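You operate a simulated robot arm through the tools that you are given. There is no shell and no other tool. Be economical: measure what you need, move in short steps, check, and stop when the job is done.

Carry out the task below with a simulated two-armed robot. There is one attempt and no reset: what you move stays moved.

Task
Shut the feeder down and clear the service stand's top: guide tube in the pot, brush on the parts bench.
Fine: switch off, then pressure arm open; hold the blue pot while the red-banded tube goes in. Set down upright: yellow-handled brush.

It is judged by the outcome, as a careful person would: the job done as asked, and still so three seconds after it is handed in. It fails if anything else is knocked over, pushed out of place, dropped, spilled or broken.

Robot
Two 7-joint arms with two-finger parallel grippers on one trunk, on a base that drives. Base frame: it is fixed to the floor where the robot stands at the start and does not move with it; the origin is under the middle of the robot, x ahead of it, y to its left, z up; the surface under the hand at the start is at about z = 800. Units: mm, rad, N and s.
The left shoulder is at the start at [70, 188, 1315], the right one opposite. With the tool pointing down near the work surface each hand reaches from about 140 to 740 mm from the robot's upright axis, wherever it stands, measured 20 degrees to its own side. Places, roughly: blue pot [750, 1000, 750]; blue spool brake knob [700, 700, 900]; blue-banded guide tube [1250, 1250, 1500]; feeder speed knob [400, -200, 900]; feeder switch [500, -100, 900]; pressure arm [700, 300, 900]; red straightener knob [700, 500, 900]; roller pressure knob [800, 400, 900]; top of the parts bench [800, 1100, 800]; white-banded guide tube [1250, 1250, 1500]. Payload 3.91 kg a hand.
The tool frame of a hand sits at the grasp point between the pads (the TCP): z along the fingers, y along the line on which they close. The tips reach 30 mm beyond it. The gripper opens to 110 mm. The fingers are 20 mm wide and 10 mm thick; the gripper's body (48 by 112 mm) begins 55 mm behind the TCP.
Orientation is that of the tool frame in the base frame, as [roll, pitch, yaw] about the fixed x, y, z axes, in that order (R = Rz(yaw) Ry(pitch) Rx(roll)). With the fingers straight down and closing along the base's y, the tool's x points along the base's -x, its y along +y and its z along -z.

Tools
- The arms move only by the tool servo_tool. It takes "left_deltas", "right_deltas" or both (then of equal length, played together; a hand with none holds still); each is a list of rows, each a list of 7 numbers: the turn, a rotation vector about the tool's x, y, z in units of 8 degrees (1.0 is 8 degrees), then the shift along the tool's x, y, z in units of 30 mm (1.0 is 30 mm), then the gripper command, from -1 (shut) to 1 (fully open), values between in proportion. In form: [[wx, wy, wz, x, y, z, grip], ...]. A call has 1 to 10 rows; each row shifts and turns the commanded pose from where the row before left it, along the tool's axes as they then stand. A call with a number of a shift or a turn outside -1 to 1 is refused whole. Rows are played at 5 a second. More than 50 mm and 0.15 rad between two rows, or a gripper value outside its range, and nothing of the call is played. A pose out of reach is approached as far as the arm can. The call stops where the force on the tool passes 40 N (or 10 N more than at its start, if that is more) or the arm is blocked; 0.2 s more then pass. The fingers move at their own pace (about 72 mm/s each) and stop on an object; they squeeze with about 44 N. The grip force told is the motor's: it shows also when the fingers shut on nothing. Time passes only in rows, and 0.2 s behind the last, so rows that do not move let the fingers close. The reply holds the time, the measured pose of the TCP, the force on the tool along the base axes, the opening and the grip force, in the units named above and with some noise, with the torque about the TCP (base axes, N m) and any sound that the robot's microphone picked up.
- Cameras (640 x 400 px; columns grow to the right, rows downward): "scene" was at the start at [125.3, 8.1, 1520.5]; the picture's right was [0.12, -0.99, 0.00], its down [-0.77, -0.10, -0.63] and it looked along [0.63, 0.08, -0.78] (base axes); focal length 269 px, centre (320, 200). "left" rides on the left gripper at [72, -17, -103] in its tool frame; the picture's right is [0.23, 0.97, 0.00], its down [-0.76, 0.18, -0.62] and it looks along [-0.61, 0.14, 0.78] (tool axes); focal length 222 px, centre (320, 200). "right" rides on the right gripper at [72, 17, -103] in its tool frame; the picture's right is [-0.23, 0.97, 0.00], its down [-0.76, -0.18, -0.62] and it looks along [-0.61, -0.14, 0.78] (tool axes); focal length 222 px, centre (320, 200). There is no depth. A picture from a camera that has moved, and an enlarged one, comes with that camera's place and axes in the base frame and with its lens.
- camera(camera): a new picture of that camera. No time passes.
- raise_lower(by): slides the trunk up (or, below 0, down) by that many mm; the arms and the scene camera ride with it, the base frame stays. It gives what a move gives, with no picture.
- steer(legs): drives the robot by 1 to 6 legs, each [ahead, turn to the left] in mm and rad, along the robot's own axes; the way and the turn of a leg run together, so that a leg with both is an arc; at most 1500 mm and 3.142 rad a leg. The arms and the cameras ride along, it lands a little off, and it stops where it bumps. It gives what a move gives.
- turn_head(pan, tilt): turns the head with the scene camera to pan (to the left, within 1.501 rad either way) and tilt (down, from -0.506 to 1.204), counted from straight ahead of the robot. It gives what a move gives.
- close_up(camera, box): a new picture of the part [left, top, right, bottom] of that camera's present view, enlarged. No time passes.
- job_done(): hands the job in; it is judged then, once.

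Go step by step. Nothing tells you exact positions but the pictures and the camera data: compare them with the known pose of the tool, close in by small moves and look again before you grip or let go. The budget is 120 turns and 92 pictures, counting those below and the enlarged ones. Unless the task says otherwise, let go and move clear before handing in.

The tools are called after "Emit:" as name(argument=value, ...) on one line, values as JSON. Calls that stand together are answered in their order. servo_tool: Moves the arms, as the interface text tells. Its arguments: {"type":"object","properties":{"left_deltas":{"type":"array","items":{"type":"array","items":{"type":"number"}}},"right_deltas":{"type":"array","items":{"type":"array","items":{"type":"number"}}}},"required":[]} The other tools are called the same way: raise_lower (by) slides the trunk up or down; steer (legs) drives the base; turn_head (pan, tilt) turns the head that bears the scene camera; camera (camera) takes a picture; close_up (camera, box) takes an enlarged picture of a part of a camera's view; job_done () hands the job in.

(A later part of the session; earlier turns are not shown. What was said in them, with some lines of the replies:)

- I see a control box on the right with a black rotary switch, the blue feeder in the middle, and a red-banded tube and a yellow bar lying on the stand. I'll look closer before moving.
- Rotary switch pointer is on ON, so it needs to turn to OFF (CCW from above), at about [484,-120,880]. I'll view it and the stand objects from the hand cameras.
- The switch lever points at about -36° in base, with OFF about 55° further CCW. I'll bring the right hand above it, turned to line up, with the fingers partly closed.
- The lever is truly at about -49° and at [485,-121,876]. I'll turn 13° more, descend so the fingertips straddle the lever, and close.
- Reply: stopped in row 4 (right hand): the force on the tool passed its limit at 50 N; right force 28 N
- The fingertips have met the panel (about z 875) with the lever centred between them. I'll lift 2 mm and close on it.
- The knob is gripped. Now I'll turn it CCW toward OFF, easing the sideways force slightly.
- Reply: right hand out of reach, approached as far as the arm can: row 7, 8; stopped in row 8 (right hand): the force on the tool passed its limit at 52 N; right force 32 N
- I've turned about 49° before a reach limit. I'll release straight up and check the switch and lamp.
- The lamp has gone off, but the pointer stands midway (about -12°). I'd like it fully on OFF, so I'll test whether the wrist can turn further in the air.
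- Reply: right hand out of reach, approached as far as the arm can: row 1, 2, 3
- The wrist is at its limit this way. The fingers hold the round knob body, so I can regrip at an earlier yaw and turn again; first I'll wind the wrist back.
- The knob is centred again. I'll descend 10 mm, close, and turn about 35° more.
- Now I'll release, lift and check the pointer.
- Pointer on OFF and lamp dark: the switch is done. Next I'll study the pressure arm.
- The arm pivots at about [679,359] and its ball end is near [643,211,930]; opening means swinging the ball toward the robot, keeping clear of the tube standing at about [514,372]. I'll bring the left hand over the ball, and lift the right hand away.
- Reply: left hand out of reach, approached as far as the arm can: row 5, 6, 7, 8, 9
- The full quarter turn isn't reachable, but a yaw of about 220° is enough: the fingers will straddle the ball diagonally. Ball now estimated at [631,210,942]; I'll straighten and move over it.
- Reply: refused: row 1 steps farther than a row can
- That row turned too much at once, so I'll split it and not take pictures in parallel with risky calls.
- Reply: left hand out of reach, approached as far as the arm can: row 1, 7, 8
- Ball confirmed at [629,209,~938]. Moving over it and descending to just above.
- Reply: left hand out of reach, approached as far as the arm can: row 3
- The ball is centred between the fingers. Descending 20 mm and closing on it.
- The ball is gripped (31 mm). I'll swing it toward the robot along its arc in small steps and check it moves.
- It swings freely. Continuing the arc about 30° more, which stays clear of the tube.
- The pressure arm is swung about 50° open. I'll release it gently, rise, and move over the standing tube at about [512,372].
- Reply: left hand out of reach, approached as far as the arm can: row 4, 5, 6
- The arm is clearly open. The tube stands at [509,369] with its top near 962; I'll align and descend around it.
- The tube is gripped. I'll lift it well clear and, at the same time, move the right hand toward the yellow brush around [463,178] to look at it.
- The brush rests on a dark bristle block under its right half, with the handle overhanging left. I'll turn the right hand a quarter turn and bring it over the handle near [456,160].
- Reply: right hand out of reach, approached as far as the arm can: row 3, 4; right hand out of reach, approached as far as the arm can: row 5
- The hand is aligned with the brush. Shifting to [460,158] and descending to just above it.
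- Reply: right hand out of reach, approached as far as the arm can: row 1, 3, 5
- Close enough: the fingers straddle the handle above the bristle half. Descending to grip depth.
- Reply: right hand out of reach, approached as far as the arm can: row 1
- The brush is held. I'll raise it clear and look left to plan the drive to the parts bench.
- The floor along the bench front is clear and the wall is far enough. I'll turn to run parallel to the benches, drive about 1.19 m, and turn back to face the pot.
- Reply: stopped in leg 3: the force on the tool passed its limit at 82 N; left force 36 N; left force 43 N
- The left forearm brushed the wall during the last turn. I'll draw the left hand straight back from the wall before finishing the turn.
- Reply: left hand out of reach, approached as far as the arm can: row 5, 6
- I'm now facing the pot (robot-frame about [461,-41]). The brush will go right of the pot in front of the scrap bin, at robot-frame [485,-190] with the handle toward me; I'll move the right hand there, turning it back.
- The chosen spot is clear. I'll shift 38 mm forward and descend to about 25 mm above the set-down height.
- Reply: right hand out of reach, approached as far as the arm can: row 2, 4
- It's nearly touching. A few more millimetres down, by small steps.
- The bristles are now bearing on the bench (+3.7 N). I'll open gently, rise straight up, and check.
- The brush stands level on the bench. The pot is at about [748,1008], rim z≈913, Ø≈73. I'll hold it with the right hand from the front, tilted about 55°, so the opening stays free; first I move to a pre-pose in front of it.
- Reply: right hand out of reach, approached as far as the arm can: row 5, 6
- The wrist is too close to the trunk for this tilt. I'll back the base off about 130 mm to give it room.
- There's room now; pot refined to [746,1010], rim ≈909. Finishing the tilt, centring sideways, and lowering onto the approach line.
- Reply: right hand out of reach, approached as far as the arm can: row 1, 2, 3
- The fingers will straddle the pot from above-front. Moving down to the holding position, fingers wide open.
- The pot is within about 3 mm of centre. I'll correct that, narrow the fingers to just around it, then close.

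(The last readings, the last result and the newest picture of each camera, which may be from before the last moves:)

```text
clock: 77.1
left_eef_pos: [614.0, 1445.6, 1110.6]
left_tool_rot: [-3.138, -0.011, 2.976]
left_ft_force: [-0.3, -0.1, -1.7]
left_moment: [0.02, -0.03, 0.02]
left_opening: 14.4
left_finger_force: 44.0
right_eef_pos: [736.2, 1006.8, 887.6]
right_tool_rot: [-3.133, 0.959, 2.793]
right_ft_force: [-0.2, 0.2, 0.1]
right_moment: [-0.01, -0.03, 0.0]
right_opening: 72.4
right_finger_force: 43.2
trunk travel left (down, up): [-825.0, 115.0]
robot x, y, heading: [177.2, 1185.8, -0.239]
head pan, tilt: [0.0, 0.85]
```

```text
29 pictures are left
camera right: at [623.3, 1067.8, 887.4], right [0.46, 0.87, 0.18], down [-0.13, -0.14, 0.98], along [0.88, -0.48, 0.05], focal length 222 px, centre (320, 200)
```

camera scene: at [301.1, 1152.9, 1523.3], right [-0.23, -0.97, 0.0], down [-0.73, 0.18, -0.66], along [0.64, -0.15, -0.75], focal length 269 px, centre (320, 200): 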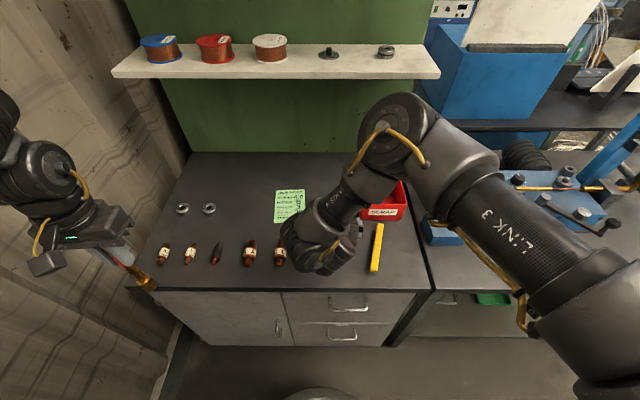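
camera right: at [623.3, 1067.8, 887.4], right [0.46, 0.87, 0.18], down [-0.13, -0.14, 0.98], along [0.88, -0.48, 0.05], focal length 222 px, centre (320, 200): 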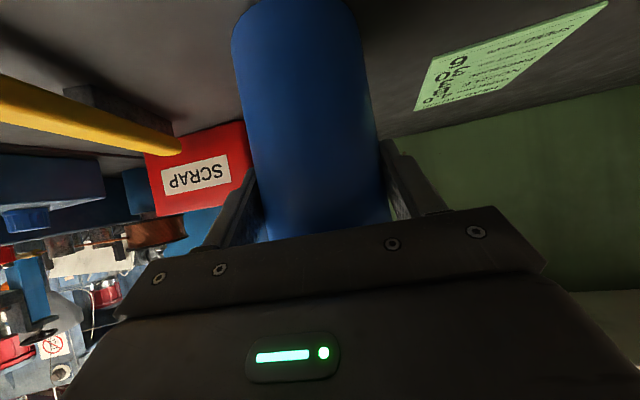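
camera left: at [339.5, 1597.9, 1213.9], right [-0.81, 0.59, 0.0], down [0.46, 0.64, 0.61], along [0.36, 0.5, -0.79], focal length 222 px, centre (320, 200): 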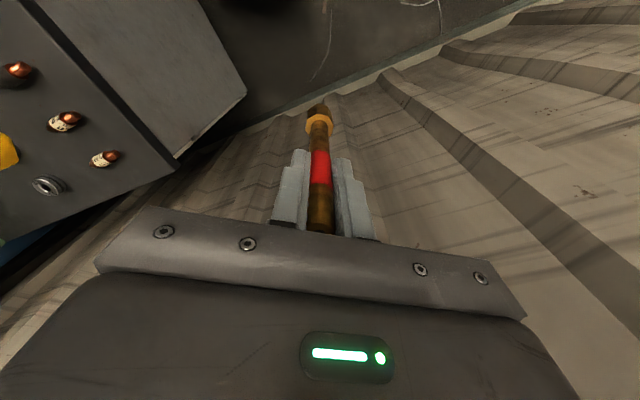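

The pot is held at about [746,1004]. Now I'll bring the tube over with the left hand, staying high and coming in from the left.

Emit:
servo_tool(left_deltas=[[0, 0, 0, -0.99, -0.9, 0, -1], [0, 0, 0, -0.99, -0.9, 0, -1], [0, 0, 0, -0.99, -0.9, 0, -1], [0, 0, 0, -0.99, -0.9, 0, -1], [0, 0, 0, -0.99, -0.9, 0, -1], [0, 0, 0, -0.99, -0.9, 0, -1], [0, 0, 0, -0.99, -0.9, 0, -1], [0, 0, 0, 0, -1, 0, -1], [0, 0, 0, 0, -1, 0, -1], [0, 0, 0, 0, -1, 0, -1]])

Emit:
camera(camera="left")

Emit:
camera(camera="scene")

```text
clock: 79.3
left_eef_pos: [772.3, 1133.7, 1108.7]
left_tool_rot: [-3.141, -0.013, 2.976]
left_ft_force: [-1.0, 0.4, -1.2]
left_moment: [0.03, 0.01, 0.0]
left_opening: 14.5
left_finger_force: 44.3
right_eef_pos: [735.4, 1005.4, 887.0]
right_tool_rot: [-3.135, 0.959, 2.79]
right_ft_force: [0.6, -0.3, -0.3]
right_moment: [0.02, -0.03, -0.03]
right_opening: 72.2
right_finger_force: 43.6
trunk travel left (down, up): [-825.0, 115.0]
robot x, y, heading: [177.9, 1182.9, -0.242]
head pan, tilt: [0.0, 0.85]
```

```text
28 pictures are left
camera left: at [702.1, 1127.6, 1212.2], right [-0.06, 1.0, 0.0], down [0.79, 0.05, 0.61], along [0.61, 0.04, -0.79], focal length 222 px, centre (320, 200)
```

left: 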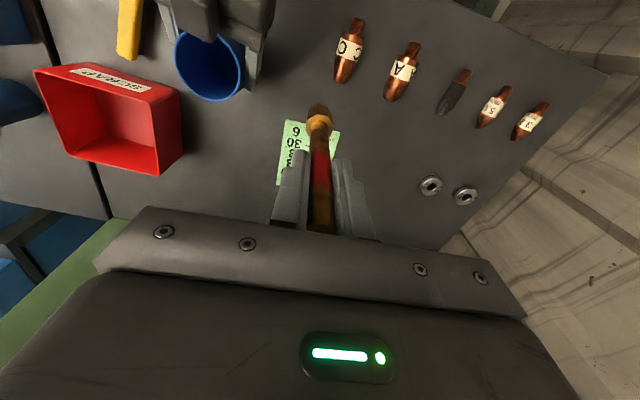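

```text
27 pictures are left
camera scene: at [300.6, 1150.1, 1523.3], right [-0.23, -0.97, 0.0], down [-0.73, 0.18, -0.66], along [0.64, -0.15, -0.75], focal length 269 px, centre (320, 200)
```

scene: 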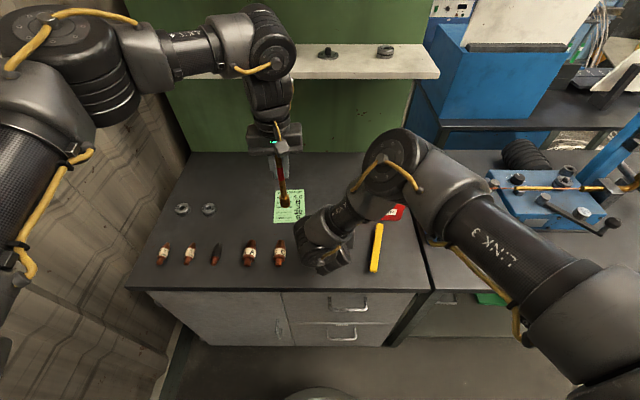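

Geometry agrees: pot opening at [746,1002]. Moving the tube the rest of the way in two steps.

Emit:
servo_tool(left_deltas=[[0, 0, 0, 0, -0.8, 0, -1], [0, 0, 0, 0, -0.8, 0, -1], [0, 0, 0, 0, -0.8, 0, -1]])

Emit:
close_up(camera="scene", box=[220, 90, 440, 300])

Emit:
camera(camera="left")

```text
clock: 80.1
left_eef_pos: [761.7, 1064.3, 1109.0]
left_tool_rot: [-3.139, -0.013, 2.975]
left_ft_force: [-0.4, -1.3, -0.8]
left_moment: [0.02, 0.01, 0.0]
left_opening: 14.5
left_finger_force: 44.1
right_eef_pos: [735.4, 1005.4, 887.9]
right_tool_rot: [-3.134, 0.959, 2.792]
right_ft_force: [-0.1, 0.4, -0.2]
right_moment: [0.03, 0.07, -0.01]
right_opening: 72.3
right_finger_force: 43.7
trunk travel left (down, up): [-825.0, 115.0]
robot x, y, heading: [178.9, 1183.9, -0.232]
head pan, tilt: [0.0, 0.85]
```

```text
1.90 times, centred on (330, 195) of scene
camera zoom: at [300.8, 1151.5, 1523.3], right [-0.23, -0.97, 0.0], down [-0.73, 0.18, -0.66], along [0.64, -0.15, -0.75], focal length 512 px, centre (301, 210)
```

zoom: 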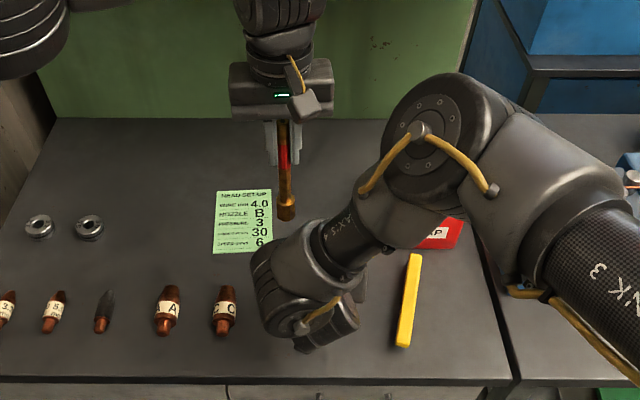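

```text
25 pictures are left
camera left: at [691.0, 1058.3, 1212.9], right [-0.06, 1.0, 0.0], down [0.79, 0.05, 0.61], along [0.61, 0.04, -0.79], focal length 222 px, centre (320, 200)
```

left: 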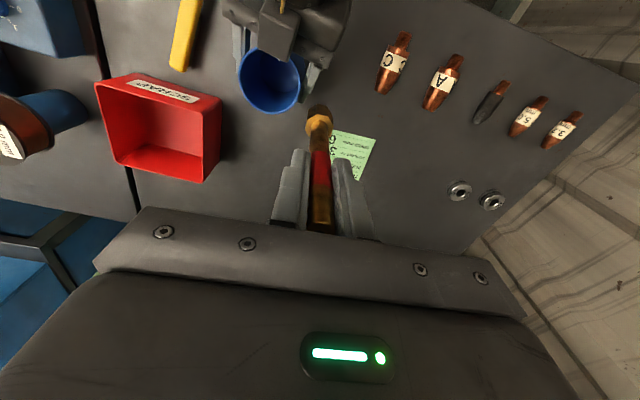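

Emit:
servo_tool(left_deltas=[[0, 0, 0, 0, -0.7, 0, -1], [0, 0, 0, 0, -0.7, 0, -1], [0, 0, 0, 0.03, -0.73, 0, -1], [0, 0, 0, 0, 0, 0, -1]])

Emit:
camera(camera="left")

```text
clock: 81.1
left_eef_pos: [749.8, 1001.2, 1109.8]
left_tool_rot: [-3.139, -0.014, 2.977]
left_ft_force: [0.8, 0.0, -0.8]
left_moment: [0.01, 0.03, -0.02]
left_opening: 14.3
left_finger_force: 43.6
right_eef_pos: [735.6, 1005.2, 887.5]
right_tool_rot: [-3.134, 0.96, 2.793]
right_ft_force: [0.0, 0.2, 0.7]
right_moment: [0.0, 0.01, -0.02]
right_opening: 72.0
right_finger_force: 44.1
trunk travel left (down, up): [-825.0, 115.0]
robot x, y, heading: [177.1, 1184.7, -0.233]
head pan, tilt: [0.0, 0.85]
```

```text
24 pictures are left
camera left: at [679.9, 996.3, 1212.5], right [-0.06, 1.0, 0.0], down [0.79, 0.05, 0.61], along [0.61, 0.04, -0.79], focal length 222 px, centre (320, 200)
```

left: 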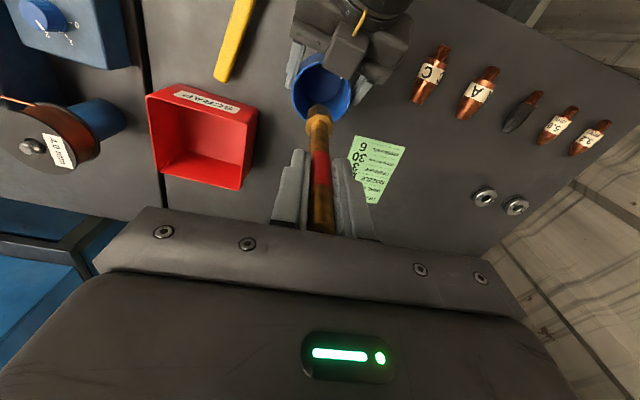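

The tube is over the opening (pot centre ≈[742,1003], tube at 750). I'll lower until the tube end is just inside the rim, then check.

Emit:
servo_tool(left_deltas=[[0, 0, 0, 0.1, 0, 0.7, -1], [0, 0, 0, 0.05, 0, 0.8, -1], [0, 0, 0, 0, 0, 0.9, -1], [0, 0, 0, 0, 0, 0.3, -1]])

Emit:
camera(camera="left")

Emit:
close_up(camera="scene", box=[240, 100, 440, 300])

```text
clock: 82.1
left_eef_pos: [745.4, 1001.9, 1028.7]
left_tool_rot: [-3.14, -0.015, 2.975]
left_ft_force: [0.3, 0.5, -0.4]
left_moment: [0.0, 0.02, 0.0]
left_opening: 14.6
left_finger_force: 43.5
right_eef_pos: [735.6, 1006.9, 886.8]
right_tool_rot: [-3.132, 0.958, 2.791]
right_ft_force: [-0.3, 0.4, 0.3]
right_moment: [0.01, 0.08, 0.01]
right_opening: 72.4
right_finger_force: 44.0
trunk travel left (down, up): [-825.0, 115.0]
robot x, y, heading: [177.2, 1182.4, -0.24]
head pan, tilt: [0.0, 0.85]
```

```text
23 pictures are left
camera left: at [673.8, 996.5, 1131.6], right [-0.06, 1.0, 0.0], down [0.79, 0.05, 0.61], along [0.61, 0.04, -0.79], focal length 222 px, centre (320, 200)
```

left: 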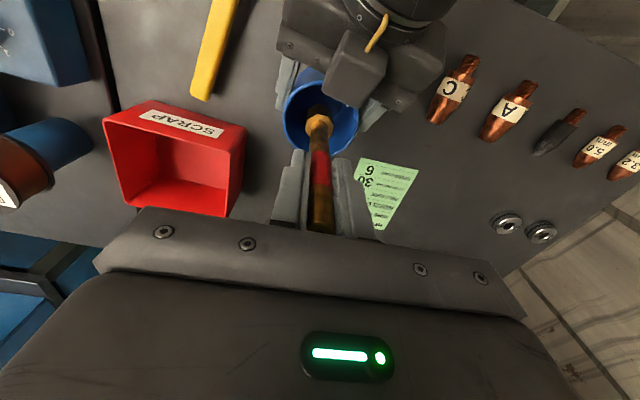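

```text
2.00 times, centred on (340, 200) of scene
camera zoom: at [301.1, 1152.2, 1523.3], right [-0.23, -0.97, 0.0], down [-0.73, 0.18, -0.66], along [0.64, -0.15, -0.75], focal length 537 px, centre (280, 200)
```

zoom: 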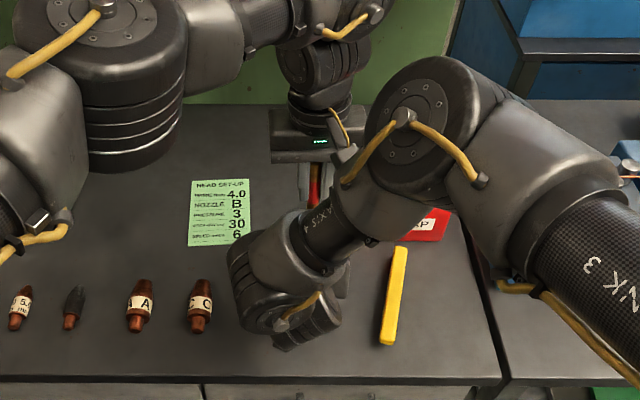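

The tube end is inside the rim. Lowering further toward the pot floor in smaller steps.

Emit:
servo_tool(left_deltas=[[0, 0, 0, 0, 0, 0.6, -1], [0, 0, 0, 0, 0, 0.6, -1], [0, 0, 0, 0, 0, 0.6, -1], [0, 0, 0, 0, 0, 0.4, -1]])

Emit:
camera(camera="left")

```text
clock: 83.1
left_eef_pos: [742.9, 1001.3, 961.9]
left_tool_rot: [-3.14, -0.012, 2.976]
left_ft_force: [0.2, 0.3, -0.5]
left_moment: [0.0, -0.01, -0.01]
left_opening: 14.3
left_finger_force: 44.0
right_eef_pos: [735.6, 1005.1, 886.4]
right_tool_rot: [-3.131, 0.959, 2.792]
right_ft_force: [0.4, 0.0, 0.0]
right_moment: [-0.02, -0.02, 0.05]
right_opening: 72.3
right_finger_force: 44.2
trunk travel left (down, up): [-825.0, 115.0]
robot x, y, heading: [173.7, 1184.3, -0.238]
head pan, tilt: [0.0, 0.85]
```

```text
21 pictures are left
camera left: at [672.0, 996.2, 1065.7], right [-0.06, 1.0, 0.0], down [0.79, 0.05, 0.61], along [0.61, 0.04, -0.79], focal length 222 px, centre (320, 200)
```

left: 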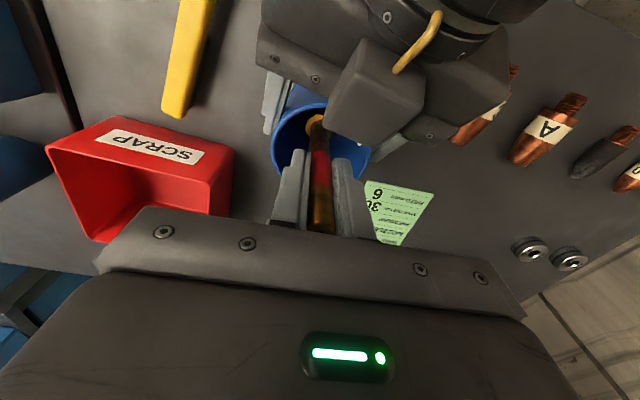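

Clear so far; a part of the right hand sits near but below and behind the left hand. The tube end is about 30 mm above the pot floor; continuing in small steps until contact.

Emit:
servo_tool(left_deltas=[[0, 0, 0, 0, 0, 0.3, -1], [0, 0, 0, 0, 0, 0.2, -1], [0, 0, 0, 0, 0, 0.1, -1], [0, 0, 0, 0, 0, 0.1, -1], [0, 0, 0, 0, 0, 0, -1]])

```text
clock: 84.3
left_eef_pos: [742.7, 1001.9, 940.5]
left_tool_rot: [-3.137, -0.012, 2.976]
left_ft_force: [0.0, -0.2, -1.5]
left_moment: [0.01, -0.03, 0.01]
left_opening: 14.6
left_finger_force: 44.3
right_eef_pos: [735.7, 1006.2, 887.1]
right_tool_rot: [-3.132, 0.959, 2.794]
right_ft_force: [0.2, 0.3, -0.4]
right_moment: [0.03, 0.01, -0.02]
right_opening: 72.3
right_finger_force: 44.2
trunk travel left (down, up): [-825.0, 115.0]
robot x, y, heading: [176.0, 1181.5, -0.233]
head pan, tilt: [0.0, 0.85]
```

Emit:
servo_tool(left_deltas=[[0, 0, 0, 0, 0, 0.08, -1], [0, 0, 0, 0, 0, 0.08, -1], [0, 0, 0, 0, 0, 0.08, -1], [0, 0, 0, 0, 0, 0, -1]])

Emit:
camera(camera="left")

```text
clock: 85.3
left_eef_pos: [744.5, 1002.5, 935.6]
left_tool_rot: [-3.138, -0.007, 2.976]
left_ft_force: [-3.0, 0.6, 27.8]
left_moment: [0.2, 0.13, -0.1]
left_opening: 14.2
left_finger_force: 44.4
right_eef_pos: [733.7, 1006.9, 887.4]
right_tool_rot: [-3.133, 0.958, 2.793]
right_ft_force: [4.2, -1.4, -15.8]
right_moment: [0.43, -0.24, 0.02]
right_opening: 71.7
right_finger_force: 43.7
trunk travel left (down, up): [-825.0, 115.0]
robot x, y, heading: [174.4, 1186.2, -0.236]
head pan, tilt: [0.0, 0.85]
```

```text
20 pictures are left
camera left: at [672.0, 996.7, 1039.2], right [-0.06, 1.0, 0.0], down [0.79, 0.05, 0.62], along [0.61, 0.04, -0.79], focal length 222 px, centre (320, 200)
```

left: 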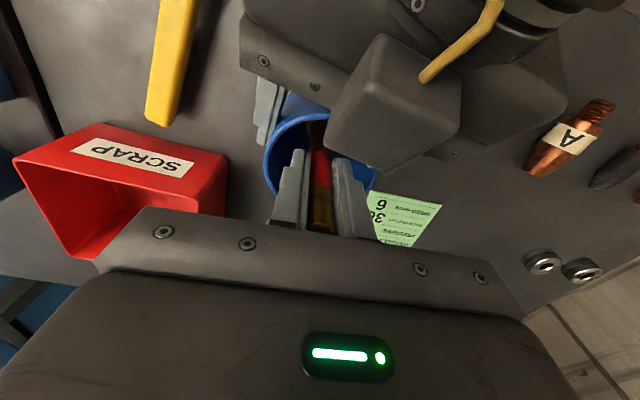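

The tube is on the pot floor. I'll ease off the pressure, open slightly, and rise straight up while the right hand still holds the pot.

Emit:
servo_tool(left_deltas=[[0, 0, 0, 0, 0, -0.04, -1], [0, 0, 0, 0, 0, 0, -0.6], [0, 0, 0, 0, 0, 0, -0.45], [0, 0, 0, 0, 0, 0, -0.45], [0, 0, 0, 0, 0, -0.5, -0.45], [0, 0, 0, 0, 0, -0.8, -0.45], [0, 0, 0, 0, 0, -1, -0.45], [0, 0, 0, 0, 0, -1, -0.45]])

Emit:
camera(camera="left")

```text
clock: 87.1
left_eef_pos: [743.8, 1002.7, 1033.7]
left_tool_rot: [-3.141, -0.012, 2.975]
left_ft_force: [-1.1, -0.3, 0.4]
left_moment: [-0.01, 0.01, -0.02]
left_opening: 30.2
left_finger_force: 0.1
right_eef_pos: [736.1, 1006.4, 886.7]
right_tool_rot: [-3.133, 0.959, 2.792]
right_ft_force: [-0.9, -1.0, 1.2]
right_moment: [0.17, 0.03, 0.08]
right_opening: 71.8
right_finger_force: 44.1
trunk travel left (down, up): [-825.0, 115.0]
robot x, y, heading: [172.4, 1181.6, -0.236]
head pan, tilt: [0.0, 0.85]
```

```text
19 pictures are left
camera left: at [672.5, 996.8, 1138.6], right [-0.06, 1.0, 0.0], down [0.79, 0.05, 0.61], along [0.61, 0.04, -0.79], focal length 222 px, centre (320, 200)
```

left: 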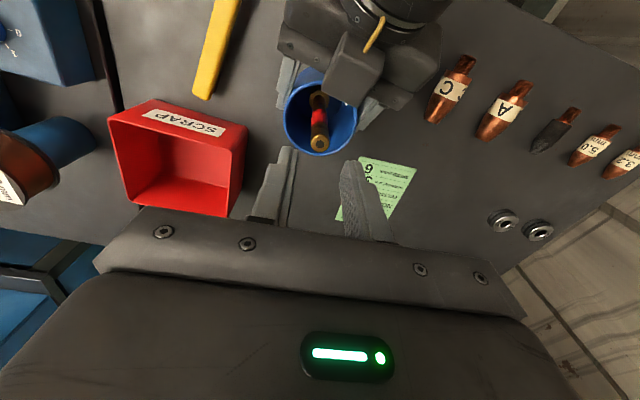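

The tube stands in the pot. Moving the left hand up and aside, then releasing the pot.

Emit:
servo_tool(left_deltas=[[0, 0, 0, 0, 0, -1, -0.45], [0, 0, 0, 0, 0, -1, -0.45], [0, 0, 0, 0, 0, -1, -0.45], [0, 0, 0, 0, 1, 0, -0.45], [0, 0, 0, 0, 1, 0, -0.45], [0, 0, 0, 0, 1, 0, -0.45], [0, 0, 0, 0, 1, 0, -0.45], [0, 0, 0, 0, 1, 0, -0.45], [0, 0, 0, 0, 1, 0, -0.45], [0, 0, 0, 0, 1, 0, -0.45]])

Emit:
servo_tool(right_deltas=[[0, 0, 0, 0, 0, 0, 0.5], [0, 0, 0, 0, 0, 0, 0.8], [0, 0, 0, 0, 0, 0, 0.9], [0, 0, 0, 0, 0, -0.5, 0.9], [0, 0, 0, -0.5, 0, -0.7, 0.9], [0, 0, 0, -0.8, 0, -0.7, 0.9], [0, 0, 0, -1, 0, -0.5, 0.9]])

Emit:
camera(camera="left")

Emit:
camera(camera="scene")

```text
clock: 89.3
left_eef_pos: [779.6, 1212.0, 1123.5]
left_tool_rot: [-3.138, -0.011, 2.975]
left_ft_force: [0.7, 0.5, 0.2]
left_moment: [-0.02, 0.04, -0.04]
left_opening: 30.2
left_finger_force: 0.0
right_eef_pos: [735.9, 1007.3, 888.7]
right_tool_rot: [-3.13, 0.959, 2.796]
right_ft_force: [-0.5, 0.3, 2.0]
right_moment: [0.1, 0.0, 0.02]
right_opening: 71.6
right_finger_force: 43.8
trunk travel left (down, up): [-825.0, 115.0]
robot x, y, heading: [175.1, 1184.8, -0.237]
head pan, tilt: [0.0, 0.85]
```

```text
clock: 90.9
left_eef_pos: [780.1, 1210.3, 1123.5]
left_tool_rot: [-3.136, -0.011, 2.976]
left_ft_force: [-0.8, -0.3, 0.9]
left_moment: [-0.01, -0.02, 0.01]
left_opening: 30.5
left_finger_force: 0.1
right_eef_pos: [717.8, 1013.1, 985.1]
right_tool_rot: [-3.133, 0.958, 2.793]
right_ft_force: [0.5, -1.2, 1.5]
right_moment: [-0.01, -0.01, -0.03]
right_opening: 104.5
right_finger_force: 0.1
trunk travel left (down, up): [-825.0, 115.0]
robot x, y, heading: [177.5, 1185.7, -0.233]
head pan, tilt: [0.0, 0.85]
```

```text
18 pictures are left
camera left: at [708.4, 1204.4, 1227.2], right [-0.06, 1.0, 0.0], down [0.79, 0.05, 0.61], along [0.61, 0.04, -0.79], focal length 222 px, centre (320, 200)
```

left: 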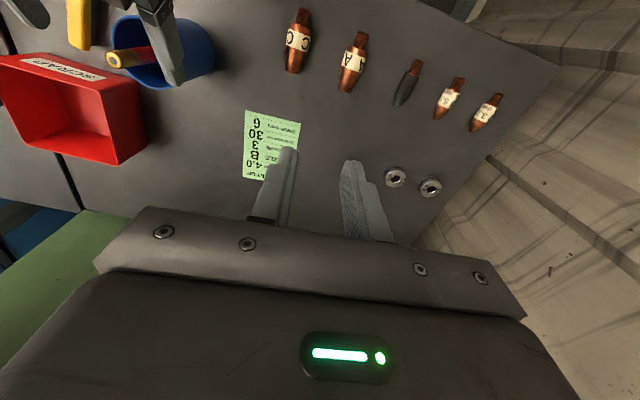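

```text
17 pictures are left
camera scene: at [300.3, 1152.6, 1523.3], right [-0.23, -0.97, 0.0], down [-0.73, 0.18, -0.66], along [0.64, -0.15, -0.75], focal length 269 px, centre (320, 200)
```

scene: 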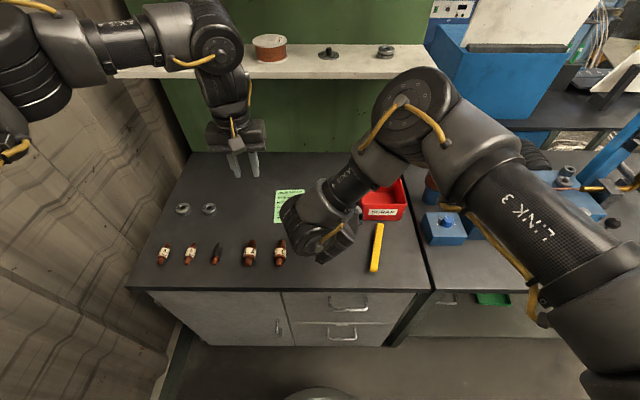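

Pot upright with the tube in it. Raising the right hand clear, then viewing everything.

Emit:
servo_tool(right_deltas=[[0, 0, 0, -0.8, 0, -0.57, 0.9], [0, 0, 0, -0.8, 0, -0.57, 0.9], [0, 0, 0, -0.8, 0, -0.57, 0.9], [0, 0, 0, -0.8, 0, -0.57, 0.9]])

Emit:
steer(legs=[[-150, 0]])

Emit:
turn_head(pan=-0.3, tilt=0.7)

Emit:
camera(camera="scene")

Emit:
camera(camera="right")

```text
clock: 91.9
left_eef_pos: [780.1, 1210.5, 1123.9]
left_tool_rot: [-3.139, -0.012, 2.977]
left_ft_force: [0.0, -0.4, -0.6]
left_moment: [0.04, -0.01, 0.02]
left_opening: 30.4
left_finger_force: 0.1
right_eef_pos: [717.8, 1014.9, 1102.8]
right_tool_rot: [-3.133, 0.96, 2.793]
right_ft_force: [-0.9, 1.0, -0.6]
right_moment: [0.02, 0.01, 0.02]
right_opening: 104.2
right_finger_force: 0.1
trunk travel left (down, up): [-825.0, 115.0]
robot x, y, heading: [175.7, 1185.5, -0.238]
head pan, tilt: [0.0, 0.85]
```

```text
clock: 93.3
left_eef_pos: [634.7, 1244.7, 1123.5]
left_tool_rot: [-3.139, -0.012, 2.974]
left_ft_force: [0.2, 0.8, 0.6]
left_moment: [0.02, -0.01, -0.05]
left_opening: 30.2
left_finger_force: 0.0
right_eef_pos: [573.3, 1049.1, 1103.5]
right_tool_rot: [-3.134, 0.96, 2.792]
right_ft_force: [0.4, -0.7, 0.1]
right_moment: [-0.01, 0.0, 0.01]
right_opening: 104.6
right_finger_force: 0.0
trunk travel left (down, up): [-825.0, 115.0]
robot x, y, heading: [28.5, 1218.7, -0.236]
head pan, tilt: [0.0, 0.85]
```

```text
clock: 94.1
left_eef_pos: [634.9, 1244.5, 1123.0]
left_tool_rot: [-3.139, -0.012, 2.974]
left_ft_force: [-0.8, -0.3, 0.4]
left_moment: [0.0, -0.01, 0.01]
left_opening: 30.3
left_finger_force: 0.1
right_eef_pos: [572.9, 1049.8, 1104.0]
right_tool_rot: [-3.133, 0.961, 2.792]
right_ft_force: [0.3, 0.8, -0.4]
right_moment: [0.05, -0.01, 0.0]
right_opening: 104.3
right_finger_force: 0.0
trunk travel left (down, up): [-825.0, 115.0]
robot x, y, heading: [33.1, 1218.3, -0.239]
head pan, tilt: [-0.3, 0.7]
```

```text
16 pictures are left
camera scene: at [152.5, 1162.4, 1535.7], right [-0.51, -0.86, 0.0], down [-0.55, 0.33, -0.76], along [0.66, -0.39, -0.64], focal length 269 px, centre (320, 200)
```

scene: 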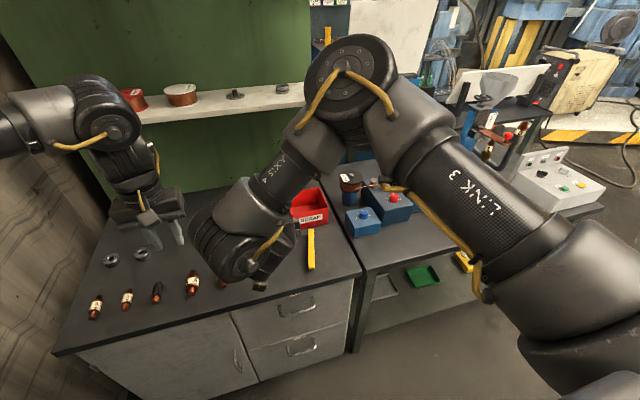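

```text
15 pictures are left
camera right: at [460.2, 1110.5, 1103.2], right [0.46, 0.87, 0.18], down [-0.13, -0.14, 0.98], along [0.88, -0.48, 0.05], focal length 222 px, centre (320, 200)
```

right: 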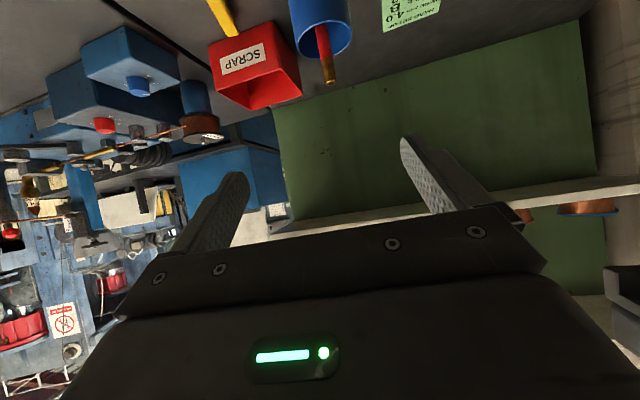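

The pot stands with the red-banded tube in it, and the brush rests upright on the parts bench. The switch is on OFF with its lamp out, the pressure arm is open, and both hands are clear, so I'm handing in.

Emit:
job_done()

```text
The job is handed in.
```

I shut the feeder down, cleared the stand's top and handed the job in. I haven't seen a verdict.

- **Switch:** it was turned off first; the pointer is on OFF and the lamp is dark.
- **Pressure arm:** I swung it about 50° open and it stayed there. I didn't feel an end stop, so it may open further than this.
- **Guide tube:** the red-banded tube is standing in the blue pot. The right hand held the pot while the tube went in.
- **Brush:** the yellow-handled brush is on the parts bench, upright on its bristles.
- **Contact on the way:** the left arm pressed against the wall beside the bench while I was turning. It kept its grip on the tube, and the pictures showed nothing knocked over or out of place.
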